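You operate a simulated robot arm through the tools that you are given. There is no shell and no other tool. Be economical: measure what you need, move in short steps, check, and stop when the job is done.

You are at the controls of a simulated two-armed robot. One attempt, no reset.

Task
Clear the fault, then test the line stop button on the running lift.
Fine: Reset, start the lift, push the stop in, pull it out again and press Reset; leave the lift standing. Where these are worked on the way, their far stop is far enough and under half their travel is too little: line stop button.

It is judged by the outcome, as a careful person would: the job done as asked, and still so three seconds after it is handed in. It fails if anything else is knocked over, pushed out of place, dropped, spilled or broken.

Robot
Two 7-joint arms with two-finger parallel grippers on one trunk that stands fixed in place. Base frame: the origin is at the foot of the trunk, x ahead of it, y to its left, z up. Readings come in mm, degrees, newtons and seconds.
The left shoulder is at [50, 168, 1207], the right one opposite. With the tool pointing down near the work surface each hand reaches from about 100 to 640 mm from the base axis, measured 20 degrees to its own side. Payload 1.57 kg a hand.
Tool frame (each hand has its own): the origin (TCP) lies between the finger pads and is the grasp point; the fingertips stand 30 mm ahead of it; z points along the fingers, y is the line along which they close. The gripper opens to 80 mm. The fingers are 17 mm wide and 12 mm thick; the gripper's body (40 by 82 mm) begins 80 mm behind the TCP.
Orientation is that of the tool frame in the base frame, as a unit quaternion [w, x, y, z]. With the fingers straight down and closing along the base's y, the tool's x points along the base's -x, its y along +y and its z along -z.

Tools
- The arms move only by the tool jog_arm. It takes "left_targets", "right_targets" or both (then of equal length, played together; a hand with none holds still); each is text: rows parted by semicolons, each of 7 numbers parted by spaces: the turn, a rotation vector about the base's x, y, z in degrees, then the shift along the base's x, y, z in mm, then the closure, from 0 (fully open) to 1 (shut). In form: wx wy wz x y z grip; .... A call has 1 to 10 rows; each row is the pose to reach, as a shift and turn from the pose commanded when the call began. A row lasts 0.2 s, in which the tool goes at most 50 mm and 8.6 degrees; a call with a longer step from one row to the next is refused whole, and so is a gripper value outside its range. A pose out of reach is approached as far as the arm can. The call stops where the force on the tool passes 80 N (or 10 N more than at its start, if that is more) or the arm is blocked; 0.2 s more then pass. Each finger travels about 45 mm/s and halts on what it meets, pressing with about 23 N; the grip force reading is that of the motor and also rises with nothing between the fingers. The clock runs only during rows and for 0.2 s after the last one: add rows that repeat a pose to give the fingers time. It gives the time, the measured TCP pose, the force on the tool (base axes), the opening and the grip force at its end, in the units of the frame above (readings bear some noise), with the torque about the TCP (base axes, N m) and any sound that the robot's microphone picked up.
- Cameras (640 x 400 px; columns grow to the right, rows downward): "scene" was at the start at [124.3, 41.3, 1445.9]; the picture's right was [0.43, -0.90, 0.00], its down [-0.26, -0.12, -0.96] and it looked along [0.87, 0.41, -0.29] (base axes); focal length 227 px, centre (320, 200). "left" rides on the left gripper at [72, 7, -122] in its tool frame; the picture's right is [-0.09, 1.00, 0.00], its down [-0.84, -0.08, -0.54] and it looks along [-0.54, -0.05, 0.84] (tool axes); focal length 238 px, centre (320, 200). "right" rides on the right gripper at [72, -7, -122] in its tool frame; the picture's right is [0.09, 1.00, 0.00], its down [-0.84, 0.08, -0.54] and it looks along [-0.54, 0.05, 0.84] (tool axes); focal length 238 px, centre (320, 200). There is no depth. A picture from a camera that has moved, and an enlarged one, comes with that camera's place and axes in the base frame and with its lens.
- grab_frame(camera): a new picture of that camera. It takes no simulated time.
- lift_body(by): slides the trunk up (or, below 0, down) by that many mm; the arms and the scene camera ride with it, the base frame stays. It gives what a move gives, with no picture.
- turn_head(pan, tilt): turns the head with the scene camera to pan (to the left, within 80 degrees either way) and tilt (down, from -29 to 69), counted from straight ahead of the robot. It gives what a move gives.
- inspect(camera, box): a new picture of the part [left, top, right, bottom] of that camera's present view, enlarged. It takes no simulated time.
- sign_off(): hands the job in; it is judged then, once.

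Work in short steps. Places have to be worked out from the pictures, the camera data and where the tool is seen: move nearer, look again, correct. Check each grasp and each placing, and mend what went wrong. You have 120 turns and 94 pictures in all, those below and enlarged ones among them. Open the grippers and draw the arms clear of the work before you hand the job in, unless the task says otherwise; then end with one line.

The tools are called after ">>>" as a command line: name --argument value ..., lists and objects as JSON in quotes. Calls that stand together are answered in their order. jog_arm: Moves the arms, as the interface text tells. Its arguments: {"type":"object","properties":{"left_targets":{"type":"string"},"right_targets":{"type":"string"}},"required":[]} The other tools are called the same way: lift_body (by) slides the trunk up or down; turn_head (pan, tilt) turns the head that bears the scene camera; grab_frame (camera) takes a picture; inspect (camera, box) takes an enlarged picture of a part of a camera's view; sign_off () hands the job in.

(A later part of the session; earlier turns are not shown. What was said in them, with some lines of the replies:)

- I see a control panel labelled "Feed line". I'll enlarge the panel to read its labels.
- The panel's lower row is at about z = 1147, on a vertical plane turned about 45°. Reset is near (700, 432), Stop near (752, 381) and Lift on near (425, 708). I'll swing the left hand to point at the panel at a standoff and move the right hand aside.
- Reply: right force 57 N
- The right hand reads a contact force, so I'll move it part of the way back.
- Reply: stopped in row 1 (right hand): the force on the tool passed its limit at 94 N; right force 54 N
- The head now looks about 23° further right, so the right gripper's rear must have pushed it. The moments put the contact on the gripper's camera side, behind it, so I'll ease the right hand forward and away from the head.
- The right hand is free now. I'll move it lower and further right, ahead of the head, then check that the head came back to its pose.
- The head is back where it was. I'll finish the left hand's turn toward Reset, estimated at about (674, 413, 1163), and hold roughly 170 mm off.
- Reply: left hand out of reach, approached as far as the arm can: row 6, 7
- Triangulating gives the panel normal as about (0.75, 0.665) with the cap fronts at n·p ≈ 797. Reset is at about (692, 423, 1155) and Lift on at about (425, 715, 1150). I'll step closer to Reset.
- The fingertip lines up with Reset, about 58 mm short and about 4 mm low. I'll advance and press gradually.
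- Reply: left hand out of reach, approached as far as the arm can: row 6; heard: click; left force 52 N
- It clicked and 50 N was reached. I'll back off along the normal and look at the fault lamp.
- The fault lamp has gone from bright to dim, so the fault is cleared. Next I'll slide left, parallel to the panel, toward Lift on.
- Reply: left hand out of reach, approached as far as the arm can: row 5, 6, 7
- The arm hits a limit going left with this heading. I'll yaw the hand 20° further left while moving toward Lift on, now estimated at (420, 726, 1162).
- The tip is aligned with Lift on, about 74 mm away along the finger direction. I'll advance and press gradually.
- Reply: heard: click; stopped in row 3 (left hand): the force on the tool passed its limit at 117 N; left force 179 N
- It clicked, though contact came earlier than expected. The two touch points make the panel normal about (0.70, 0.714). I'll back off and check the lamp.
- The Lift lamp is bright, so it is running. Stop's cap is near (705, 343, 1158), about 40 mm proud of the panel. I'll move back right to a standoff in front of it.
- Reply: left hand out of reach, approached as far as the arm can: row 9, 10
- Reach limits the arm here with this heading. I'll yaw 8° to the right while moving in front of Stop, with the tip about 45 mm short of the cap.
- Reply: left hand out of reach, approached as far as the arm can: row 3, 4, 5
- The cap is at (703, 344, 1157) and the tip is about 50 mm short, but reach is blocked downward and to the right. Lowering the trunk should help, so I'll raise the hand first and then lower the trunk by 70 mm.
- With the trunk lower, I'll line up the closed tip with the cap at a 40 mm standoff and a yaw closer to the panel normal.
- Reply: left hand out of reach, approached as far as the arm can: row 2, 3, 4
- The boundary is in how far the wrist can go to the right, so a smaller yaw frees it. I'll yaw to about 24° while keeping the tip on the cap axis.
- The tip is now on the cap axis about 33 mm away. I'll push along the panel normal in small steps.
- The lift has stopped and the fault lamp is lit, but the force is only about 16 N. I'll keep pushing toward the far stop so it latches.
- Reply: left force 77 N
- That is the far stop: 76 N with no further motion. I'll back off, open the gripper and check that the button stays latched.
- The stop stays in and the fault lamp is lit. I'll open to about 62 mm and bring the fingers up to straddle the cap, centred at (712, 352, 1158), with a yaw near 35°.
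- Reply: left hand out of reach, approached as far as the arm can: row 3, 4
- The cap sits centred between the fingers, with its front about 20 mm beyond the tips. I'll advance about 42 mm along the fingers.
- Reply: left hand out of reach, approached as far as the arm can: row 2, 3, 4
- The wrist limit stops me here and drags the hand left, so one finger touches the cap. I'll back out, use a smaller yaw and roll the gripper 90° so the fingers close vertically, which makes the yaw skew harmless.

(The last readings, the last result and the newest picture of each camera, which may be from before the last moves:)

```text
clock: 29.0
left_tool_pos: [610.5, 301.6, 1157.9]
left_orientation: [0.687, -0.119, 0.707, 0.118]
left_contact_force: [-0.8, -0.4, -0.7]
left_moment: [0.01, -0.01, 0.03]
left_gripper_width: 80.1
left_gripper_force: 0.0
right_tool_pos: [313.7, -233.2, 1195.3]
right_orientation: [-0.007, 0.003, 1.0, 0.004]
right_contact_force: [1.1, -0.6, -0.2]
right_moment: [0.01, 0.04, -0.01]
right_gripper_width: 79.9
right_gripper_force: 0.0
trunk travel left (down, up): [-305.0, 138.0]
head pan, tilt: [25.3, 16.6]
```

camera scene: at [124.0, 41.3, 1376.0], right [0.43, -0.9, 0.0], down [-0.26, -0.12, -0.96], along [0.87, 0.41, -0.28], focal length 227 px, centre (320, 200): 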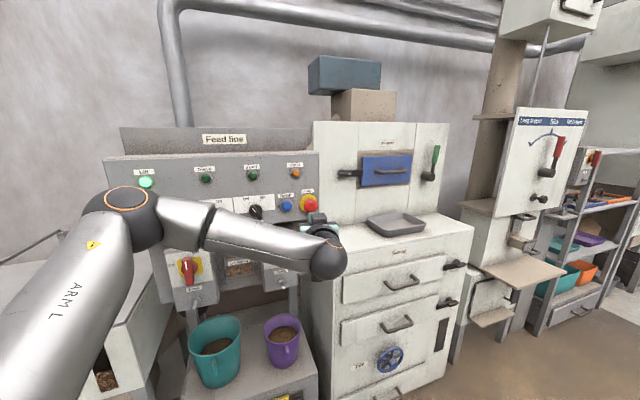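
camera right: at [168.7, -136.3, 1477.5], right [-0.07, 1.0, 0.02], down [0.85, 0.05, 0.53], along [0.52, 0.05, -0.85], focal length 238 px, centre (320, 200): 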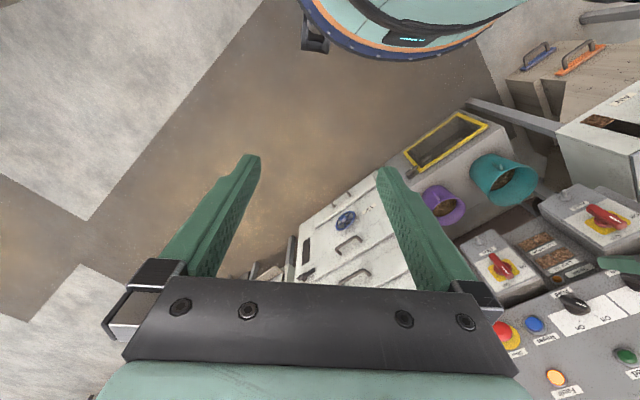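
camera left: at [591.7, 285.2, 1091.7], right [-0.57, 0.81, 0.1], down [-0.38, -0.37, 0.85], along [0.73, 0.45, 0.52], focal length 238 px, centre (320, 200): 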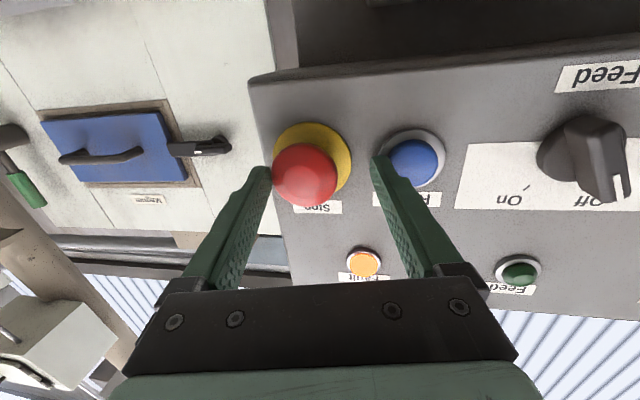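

Now I'll roll +85° about the finger axis.

>>> jog_arm --left_targets "8 2.8 -0.2 0 0 0 0; 16 5.6 -0.5 0 0 0 0; 24 8.4 -0.7 0 0 0 0; 32 11.2 -1 0 0 0 0; 40 14 -1.2 0 0 0 0; 48 16.8 -1.4 0 0 0 0; 56 19.6 -1.7 0 0 0 0; 64 22.4 -1.9 0 0 0 0; 72 25.2 -2.1 0 0 0 0; 80 28 -2.4 0 0 0 0"

>>> grab_frame --camera "left"

>>> grab_frame --camera "scene"

```text
clock: 31.2
left_tool_pos: [611.1, 301.8, 1159.0]
left_orientation: [0.428, 0.389, 0.601, 0.552]
left_contact_force: [-0.7, -0.3, 0.4]
left_moment: [0.01, -0.01, -0.02]
left_gripper_width: 79.8
left_gripper_force: 0.0
right_tool_pos: [312.9, -234.6, 1195.6]
right_orientation: [-0.006, 0.004, 1.0, 0.005]
right_contact_force: [0.2, -0.1, 0.9]
right_moment: [0.01, -0.02, 0.02]
right_gripper_width: 80.1
right_gripper_force: 0.0
trunk travel left (down, up): [-305.0, 138.0]
head pan, tilt: [25.3, 16.6]
```

```text
59 pictures are left
camera left: at [471.5, 329.1, 1161.6], right [0.03, 0.0, 1.0], down [-0.23, -0.97, 0.01], along [0.97, -0.23, -0.03], focal length 238 px, centre (320, 200)
```

left: 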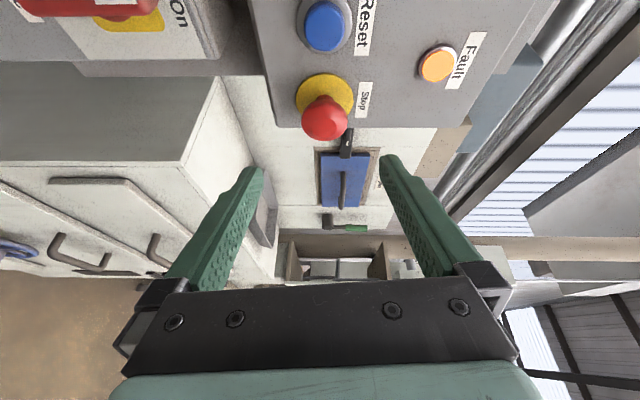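

```text
58 pictures are left
camera scene: at [124.2, 41.3, 1375.9], right [0.43, -0.9, 0.0], down [-0.26, -0.12, -0.96], along [0.87, 0.41, -0.29], focal length 227 px, centre (320, 200)
```

scene: 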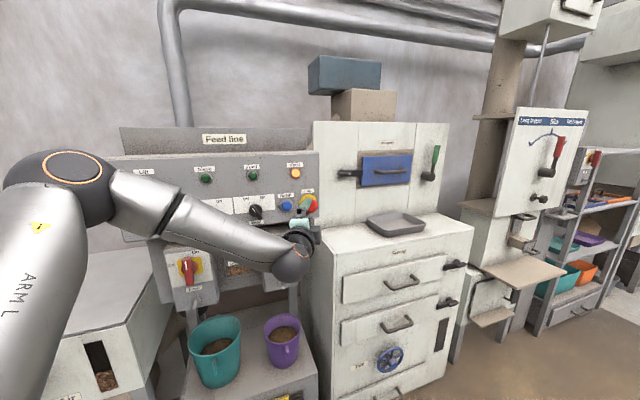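

The roll worked, and the rolled view puts the cap at (711, 353, 1159), level with the hand. I'll advance to straddle it top and bottom.

>>> jog_arm --left_targets "0 0 0 20 20 -1 0; 0 0 0 38 31 -1 0; 0 0 0 60 39 -1 0; 0 0 0 80 46 -1 0; 0 0 0 80 46 -1 0"

>>> grab_frame --camera "left"

>>> inspect --camera "scene" --box '[230, 155, 330, 218]'

```text
clock: 32.4
left_tool_pos: [690.5, 347.3, 1157.6]
left_orientation: [0.428, 0.388, 0.601, 0.552]
left_contact_force: [0.6, 0.4, 0.9]
left_moment: [0.04, 0.01, -0.03]
left_gripper_width: 80.2
left_gripper_force: 0.1
right_tool_pos: [313.1, -235.5, 1195.5]
right_orientation: [-0.006, 0.004, 1.0, 0.003]
right_contact_force: [0.6, 0.2, 0.4]
right_moment: [-0.01, 0.0, -0.03]
right_gripper_width: 79.9
right_gripper_force: 0.1
trunk travel left (down, up): [-305.0, 138.0]
head pan, tilt: [25.3, 16.6]
```

```text
57 pictures are left
camera left: at [551.4, 375.2, 1160.2], right [0.03, 0.0, 1.0], down [-0.23, -0.97, 0.01], along [0.97, -0.23, -0.02], focal length 238 px, centre (320, 200)
```

left: 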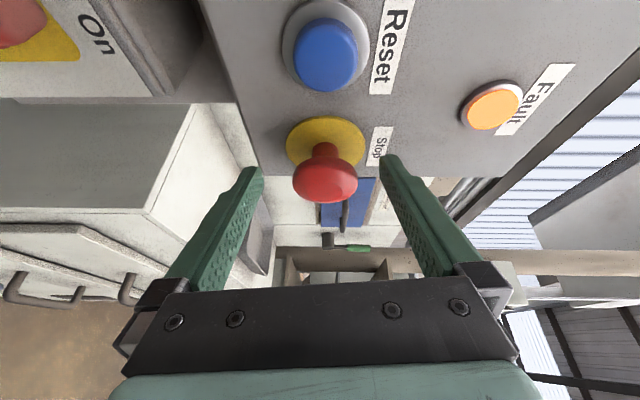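

```text
6.35 times, centred on (280, 186) of scene
camera zoom: at [124.2, 41.2, 1375.9], right [0.43, -0.9, 0.0], down [-0.26, -0.12, -0.96], along [0.87, 0.41, -0.28], focal length 1443 px, centre (574, 286)
```

zoom: 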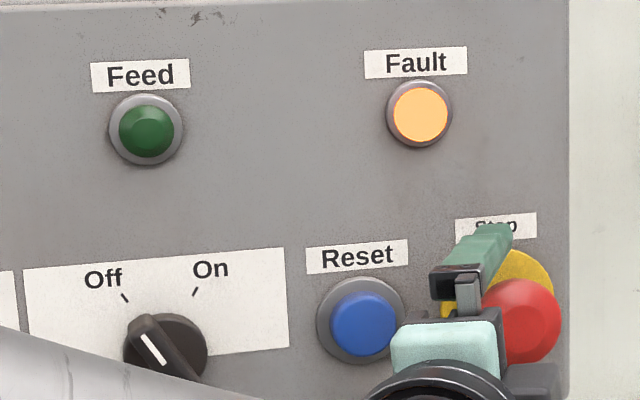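

The fingers bracket the cap vertically and are centred, and the stem is visible behind it. I'll advance the last 15 mm and close.

>>> jog_arm --left_targets "0 0 0 8 2 1 0; 0 0 0 15 4 1 0; 0 0 0 15 4 1 0.3; 0 0 0 15 4 1 0.6; 0 0 0 15 4 1 0.6; 0 0 0 15 4 1 0.8; 0 0 0 15 4 1 1; 0 0 0 15 4 1 1"

>>> grab_frame --camera "left"

```text
clock: 34.2
left_tool_pos: [706.2, 351.5, 1160.1]
left_orientation: [0.428, 0.388, 0.6, 0.553]
left_contact_force: [5.8, 1.5, 6.4]
left_moment: [0.29, -0.26, 0.07]
left_gripper_width: 43.8
left_gripper_force: 44.8
right_tool_pos: [311.5, -234.6, 1194.4]
right_orientation: [-0.006, 0.003, 1.0, 0.004]
right_contact_force: [-0.5, 0.4, -0.1]
right_moment: [-0.01, -0.01, 0.01]
right_gripper_width: 79.9
right_gripper_force: 0.1
trunk travel left (down, up): [-305.0, 138.0]
head pan, tilt: [25.3, 16.6]
```

```text
55 pictures are left
camera left: at [566.2, 379.0, 1162.2], right [0.02, 0.0, 1.0], down [-0.23, -0.97, 0.01], along [0.97, -0.23, -0.02], focal length 238 px, centre (320, 200)
```

left: 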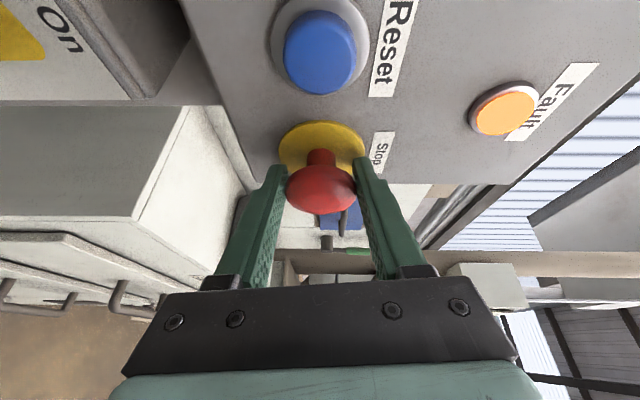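

The cap is gripped at 44 mm width. I'll pull slowly along the outward normal.

>>> jog_arm --left_targets "0 0 0 -2 -2 0 1; 0 0 0 -4 -4 0 1; 0 0 0 -6 -6 0 1; 0 0 0 -8 -8 0 1; 0 0 0 -9 -9 0 1"

>>> grab_frame --camera "left"

```text
clock: 35.4
left_tool_pos: [699.3, 350.2, 1160.7]
left_orientation: [0.427, 0.383, 0.603, 0.555]
left_contact_force: [33.5, 20.2, 16.8]
left_moment: [0.42, -0.2, 0.17]
left_gripper_width: 43.9
left_gripper_force: 45.3
right_tool_pos: [315.3, -231.2, 1193.9]
right_orientation: [-0.008, 0.003, 1.0, 0.003]
right_contact_force: [-0.8, 0.1, 0.0]
right_moment: [0.02, 0.03, 0.0]
right_gripper_width: 79.9
right_gripper_force: 0.1
trunk travel left (down, up): [-305.0, 138.0]
head pan, tilt: [25.3, 16.6]
```

```text
54 pictures are left
camera left: at [560.3, 375.2, 1161.6], right [0.02, 0.0, 1.0], down [-0.22, -0.97, 0.01], along [0.97, -0.22, -0.02], focal length 238 px, centre (320, 200)
```

left: 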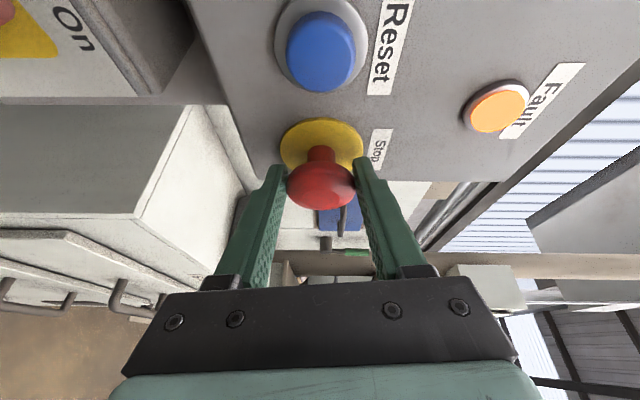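

The force is 42 N and the cap has moved out about 6 mm, with the grip holding. I'll keep pulling.

>>> jog_arm --left_targets "0 0 0 -2 -2 0 1; 0 0 0 -4 -4 0 1; 0 0 0 -6 -6 0 1; 0 0 0 -8 -8 0 1"

>>> grab_frame --camera "left"

```text
clock: 36.4
left_tool_pos: [690.8, 344.2, 1159.8]
left_orientation: [0.427, 0.38, 0.603, 0.556]
left_contact_force: [29.7, 27.2, 14.0]
left_moment: [0.58, -0.33, 0.49]
left_gripper_width: 44.0
left_gripper_force: 44.7
right_tool_pos: [316.3, -230.1, 1194.6]
right_orientation: [-0.008, 0.004, 1.0, 0.003]
right_contact_force: [0.9, -0.1, -0.4]
right_moment: [-0.01, -0.05, 0.0]
right_gripper_width: 80.0
right_gripper_force: 0.0
trunk travel left (down, up): [-305.0, 138.0]
head pan, tilt: [25.3, 16.6]
```

```text
53 pictures are left
camera left: at [551.9, 369.0, 1161.3], right [0.02, 0.01, 1.0], down [-0.22, -0.98, 0.01], along [0.98, -0.22, -0.01], focal length 238 px, centre (320, 200)
```

left: 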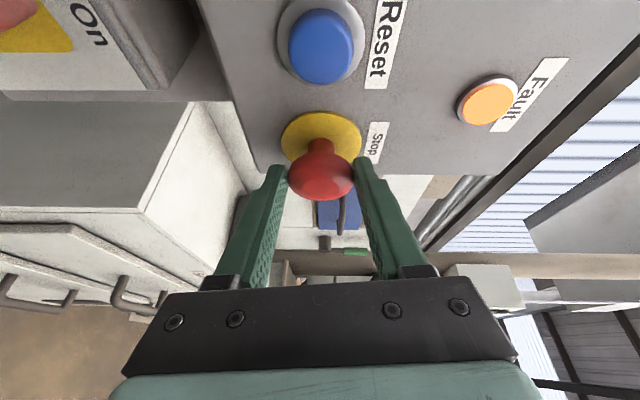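

The fingers may be slipping a little on the cap. I'll release and compare the cap's place in the scene view with the pushed-in picture.

>>> jog_arm --left_targets "0 0 0 2 2 0 0.6; 0 0 0 2 2 0 0.2; 0 0 0 2 2 0 0; 0 0 0 2 2 0 0; 0 0 0 -28 -9 0 0; 0 0 0 -70 -20 0 0; 0 0 0 -70 -20 0 0"

>>> inspect --camera "scene" --box '[230, 155, 330, 218]'

>>> grab_frame --camera "left"

```text
clock: 38.0
left_tool_pos: [619.1, 314.1, 1158.5]
left_orientation: [0.428, 0.388, 0.602, 0.551]
left_contact_force: [-0.1, 0.4, -0.3]
left_moment: [-0.03, 0.05, -0.01]
left_gripper_width: 80.0
left_gripper_force: 0.1
right_tool_pos: [312.6, -233.0, 1194.4]
right_orientation: [-0.006, 0.004, 1.0, 0.004]
right_contact_force: [-0.3, -0.6, 0.1]
right_moment: [0.0, 0.01, 0.01]
right_gripper_width: 80.0
right_gripper_force: 0.0
trunk travel left (down, up): [-305.0, 138.0]
head pan, tilt: [25.3, 16.6]
```

```text
6.35 times, centred on (280, 186) of scene
camera zoom: at [124.4, 41.3, 1375.9], right [0.43, -0.9, 0.0], down [-0.26, -0.12, -0.96], along [0.87, 0.41, -0.29], focal length 1443 px, centre (574, 286)
```

zoom: 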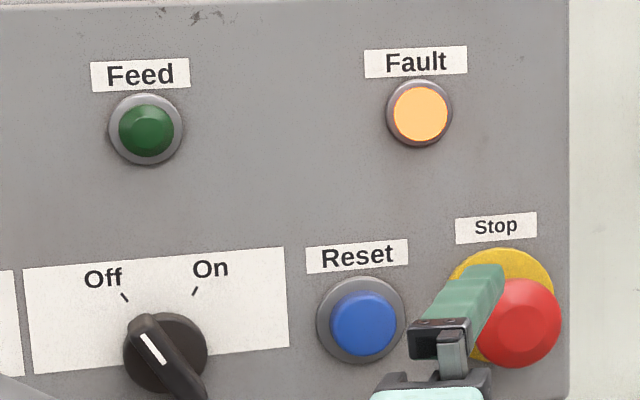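

```text
51 pictures are left
camera left: at [479.9, 341.4, 1161.9], right [0.02, 0.0, 1.0], down [-0.23, -0.97, 0.01], along [0.97, -0.23, -0.02], focal length 238 px, centre (320, 200)
```

left: 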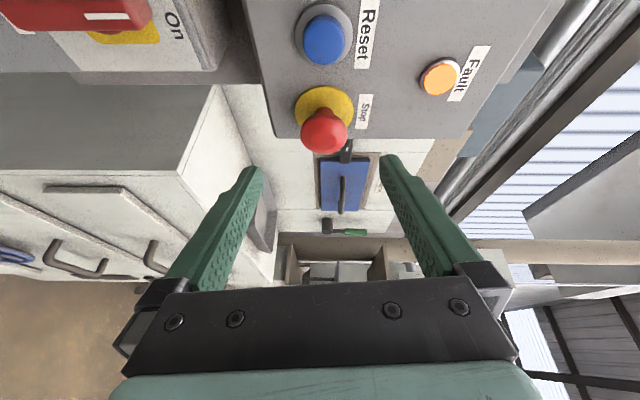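

Judging by the cap's shift in the scene view, it came out about 9 mm and sits nearly where it started. I'll zoom in from the left camera to check before moving on.

>>> inspect --camera "left" --box '[270, 70, 390, 145]'

```text
5.33 times, centred on (330, 108) of left
camera zoom: at [479.9, 341.4, 1161.9], right [0.02, 0.0, 1.0], down [-0.23, -0.97, 0.01], along [0.97, -0.23, -0.02], focal length 1271 px, centre (267, 693)
```

zoom: 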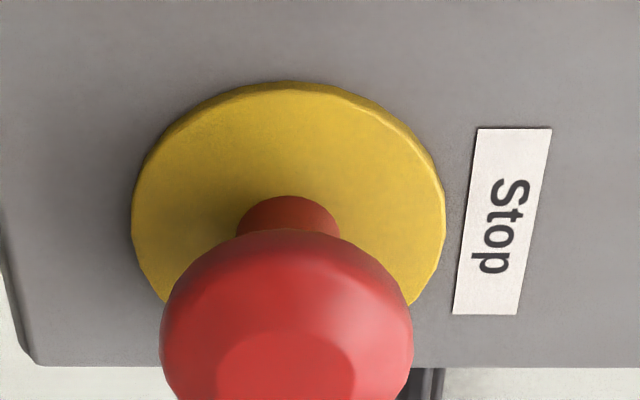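

That is a clean reference. To be sure it is at its outer stop, I'll grip once more a little deeper, pull, and compare from this same pose.

>>> jog_arm --left_targets "0 0 0 40 22 0 0; 0 0 0 65 30 0 0; 0 0 0 84 36 1 0; 0 0 0 84 36 1 0.3; 0 0 0 84 36 1 0.6; 0 0 0 84 36 1 0.8; 0 0 0 84 36 1 1; 0 0 0 84 36 1 1"

>>> grab_frame --camera "left"

```text
clock: 39.8
left_tool_pos: [702.3, 349.4, 1159.6]
left_orientation: [0.428, 0.389, 0.601, 0.552]
left_contact_force: [1.2, 0.2, -0.6]
left_moment: [0.21, -0.13, -0.02]
left_gripper_width: 43.7
left_gripper_force: 37.9
right_tool_pos: [312.6, -234.2, 1194.6]
right_orientation: [-0.006, 0.003, 1.0, 0.005]
right_contact_force: [-0.2, -0.3, 0.1]
right_moment: [0.0, 0.02, -0.01]
right_gripper_width: 79.8
right_gripper_force: 0.0
trunk travel left (down, up): [-305.0, 138.0]
head pan, tilt: [25.3, 16.6]
```

```text
49 pictures are left
camera left: at [563.1, 377.1, 1162.8], right [0.03, 0.0, 1.0], down [-0.23, -0.97, 0.01], along [0.97, -0.23, -0.02], focal length 238 px, centre (320, 200)
```

left: 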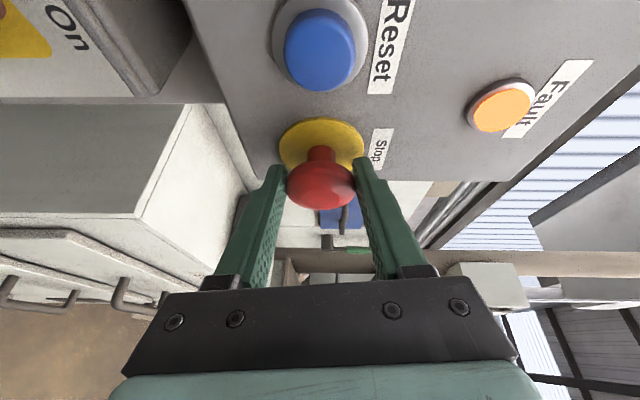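

The cap-to-plate gap here matches the view before my pull, while the scene view shows it further out than when pushed. So the backing-out finger had already drawn it out, and the 40 N pull was against the outer stop. I'll release, retreat and line up on Reset with closed fingers.

>>> jog_arm --left_targets "0 0 0 0 0 0 0.6; 0 0 0 0 0 0 0.2; 0 0 0 0 0 0 0; 0 0 0 0 0 0 0; 0 0 0 -35 -12 0 0; 0 0 0 -75 -20 0 0.3; 0 0 0 -82 2 0 0.7; 0 0 0 -82 24 0 1; 0 0 0 -82 24 0 1; 0 0 0 -82 24 0 1"

>>> grab_frame --camera "left"

>>> inspect --camera "scene" --box '[230, 155, 330, 218]'

```text
clock: 42.0
left_tool_pos: [623.4, 340.8, 1161.3]
left_orientation: [0.429, 0.388, 0.602, 0.551]
left_contact_force: [0.4, -0.5, -0.2]
left_moment: [-0.02, -0.01, 0.01]
left_gripper_width: 0.2
left_gripper_force: 12.4
left hand out of reach, approached as far as the arm can: row 7, 8, 9, 10
right_tool_pos: [312.6, -234.5, 1195.6]
right_orientation: [-0.006, 0.004, 1.0, 0.004]
right_contact_force: [0.5, 0.5, -0.1]
right_moment: [0.0, -0.01, -0.01]
right_gripper_width: 79.9
right_gripper_force: 0.0
trunk travel left (down, up): [-305.0, 138.0]
head pan, tilt: [25.3, 16.6]
```

```text
48 pictures are left
camera left: at [484.6, 368.6, 1163.1], right [0.02, 0.0, 1.0], down [-0.23, -0.97, 0.01], along [0.97, -0.23, -0.02], focal length 238 px, centre (320, 200)
```

left: 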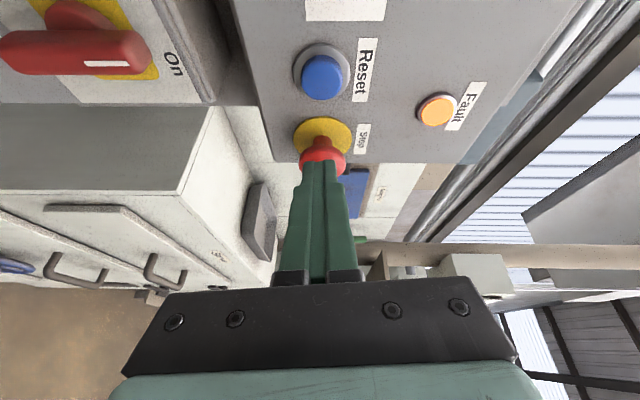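

```text
6.35 times, centred on (280, 186) of scene
camera zoom: at [124.2, 41.3, 1375.9], right [0.43, -0.9, 0.0], down [-0.26, -0.12, -0.96], along [0.87, 0.41, -0.29], focal length 1443 px, centre (574, 286)
```

zoom: 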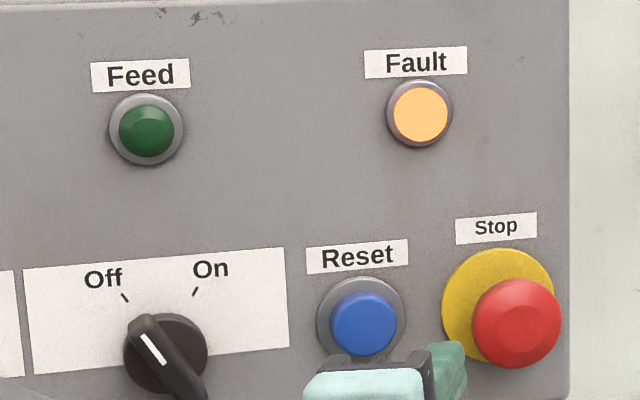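

The cap now clearly stands further out than in the pushed picture, at (517, 323) and larger versus (511, 320). The arm needs more yaw to reach Reset, so I'll yaw 16° left and line up.

>>> jog_arm --left_targets "0 0 6 0 5 -1 1; 0 0 12 2 18 -1 1; 0 0 18 5 28 -1 1; 0 0 20 10 36 -1 1; 0 0 20 10 36 -1 1"

>>> grab_frame --camera "left"

```text
clock: 43.2
left_tool_pos: [634.3, 376.8, 1160.0]
left_orientation: [0.327, 0.278, 0.659, 0.617]
left_contact_force: [0.0, 0.2, 0.2]
left_moment: [0.03, 0.0, -0.02]
left_gripper_width: 0.1
left_gripper_force: 20.9
right_tool_pos: [312.1, -234.4, 1195.1]
right_orientation: [-0.006, 0.003, 1.0, 0.005]
right_contact_force: [-0.2, 0.0, -0.3]
right_moment: [0.01, -0.02, 0.02]
right_gripper_width: 80.0
right_gripper_force: 0.0
trunk travel left (down, up): [-305.0, 138.0]
head pan, tilt: [25.3, 16.6]
```

```text
46 pictures are left
camera left: at [494.2, 355.5, 1162.6], right [0.02, 0.01, 1.0], down [0.11, -0.99, 0.01], along [0.99, 0.11, -0.02], focal length 238 px, centre (320, 200)
```

left: 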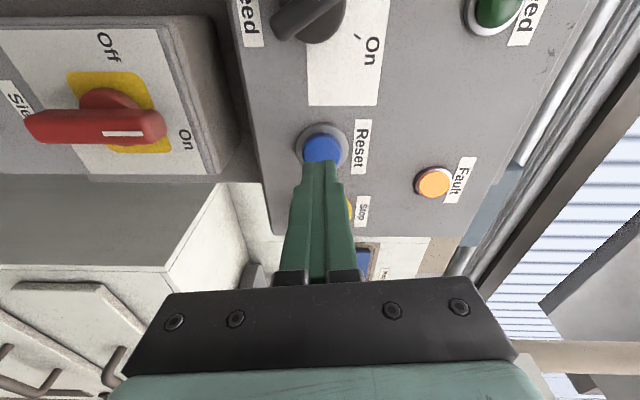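

The tip is about 43 mm short of Reset and well aligned. I'll press it.

>>> jog_arm --left_targets "0 0 0 14 11 0 1; 0 0 0 24 18 0 1; 0 0 0 28 21 0 1; 0 0 0 31 23.5 0 1; 0 0 0 34 26 0 1; 0 0 0 36 28 0 1"

>>> grab_frame --camera "left"

```text
clock: 44.6
left_tool_pos: [663.5, 400.4, 1160.9]
left_orientation: [0.327, 0.279, 0.66, 0.616]
left_contact_force: [-51.8, -22.9, -13.2]
left_moment: [-0.28, 0.26, 0.89]
left_gripper_width: 0.1
left_gripper_force: 21.2
right_tool_pos: [308.0, -235.9, 1195.2]
right_orientation: [-0.003, 0.004, 1.0, 0.006]
right_contact_force: [0.3, -0.3, 1.1]
right_moment: [0.01, 0.03, 0.0]
right_gripper_width: 80.0
right_gripper_force: 0.1
trunk travel left (down, up): [-305.0, 138.0]
head pan, tilt: [25.3, 16.6]
heard: click
```

```text
45 pictures are left
camera left: at [524.0, 379.3, 1163.7], right [0.03, 0.01, 1.0], down [0.11, -0.99, 0.01], along [0.99, 0.11, -0.03], focal length 238 px, centre (320, 200)
```

left: 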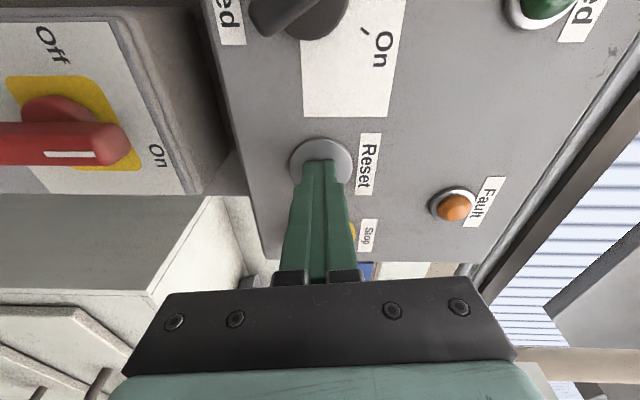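

It clicked and the fault lamp went dim. I'll back off along the normal well clear of the panel and open the gripper.

>>> jog_arm --left_targets "0 0 0 -12 -10 0 1; 0 0 0 -40 -32 0 1; 0 0 0 -70 -50 0 0.7; 0 0 0 -105 -65 0 0.4; 0 0 0 -140 -75 0 0.1; 0 0 0 -170 -80 0 0; 0 0 0 -170 -80 0 0"

>>> grab_frame --camera "left"

>>> grab_frame --camera "scene"

```text
clock: 46.2
left_tool_pos: [500.8, 325.4, 1160.0]
left_orientation: [0.327, 0.278, 0.659, 0.617]
left_contact_force: [-0.6, -0.6, 0.9]
left_moment: [0.03, 0.0, -0.01]
left_gripper_width: 79.7
left_gripper_force: 0.1
right_tool_pos: [312.9, -233.6, 1195.7]
right_orientation: [-0.006, 0.003, 1.0, 0.004]
right_contact_force: [0.8, -0.3, 0.4]
right_moment: [0.0, -0.01, -0.02]
right_gripper_width: 80.0
right_gripper_force: 0.1
trunk travel left (down, up): [-305.0, 138.0]
head pan, tilt: [25.3, 16.6]
```

```text
44 pictures are left
camera left: at [360.2, 302.7, 1162.9], right [0.02, 0.01, 1.0], down [0.11, -0.99, 0.01], along [0.99, 0.11, -0.02], focal length 238 px, centre (320, 200)
```

left: 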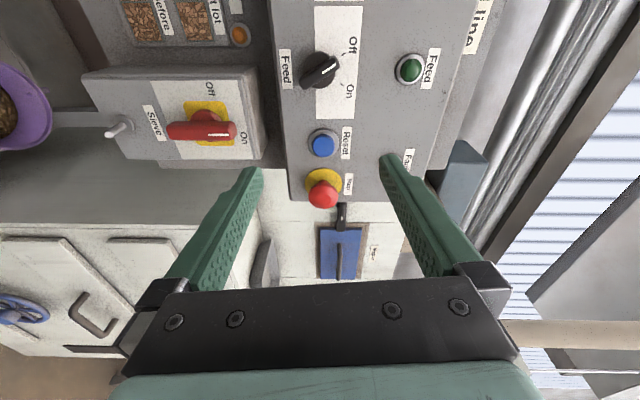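

```text
43 pictures are left
camera scene: at [124.3, 41.3, 1375.9], right [0.43, -0.9, 0.0], down [-0.26, -0.12, -0.96], along [0.87, 0.41, -0.29], focal length 227 px, centre (320, 200)
```

scene: 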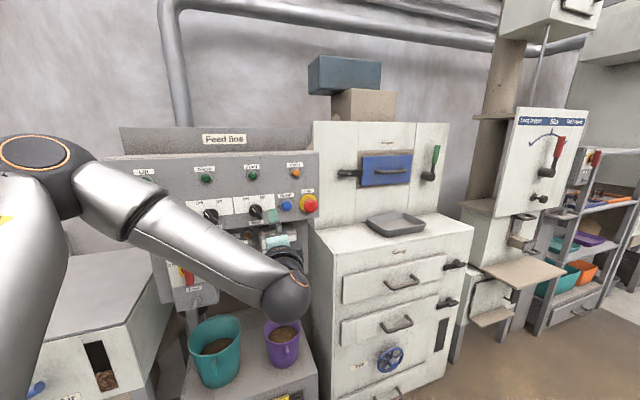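

The hand is clear of the panel. One last zoom to check the lamps.

>>> inspect --camera "scene" --box '[110, 125, 330, 263]'

```text
2.90 times, centred on (220, 194) of scene
camera zoom: at [124.3, 41.3, 1375.9], right [0.43, -0.9, 0.0], down [-0.26, -0.12, -0.96], along [0.87, 0.41, -0.29], focal length 659 px, centre (610, 217)
```

zoom: 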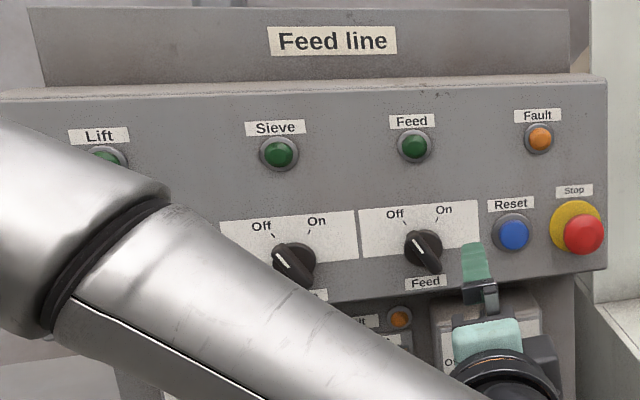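

The Lift lamp is dark, the fault lamp is out, the stop is out, and both grippers are open and clear. I'm handing the job in.

>>> sign_off

```text
The job is handed in.
```

The stop button test is done: I cleared the fault, started the lift, and pushing the stop in halted it; with the stop out again and Reset pressed, the fault lamp is out and the lift is standing. Early on, the right gripper pushed the robot's own head aside, but it came back to its pose.
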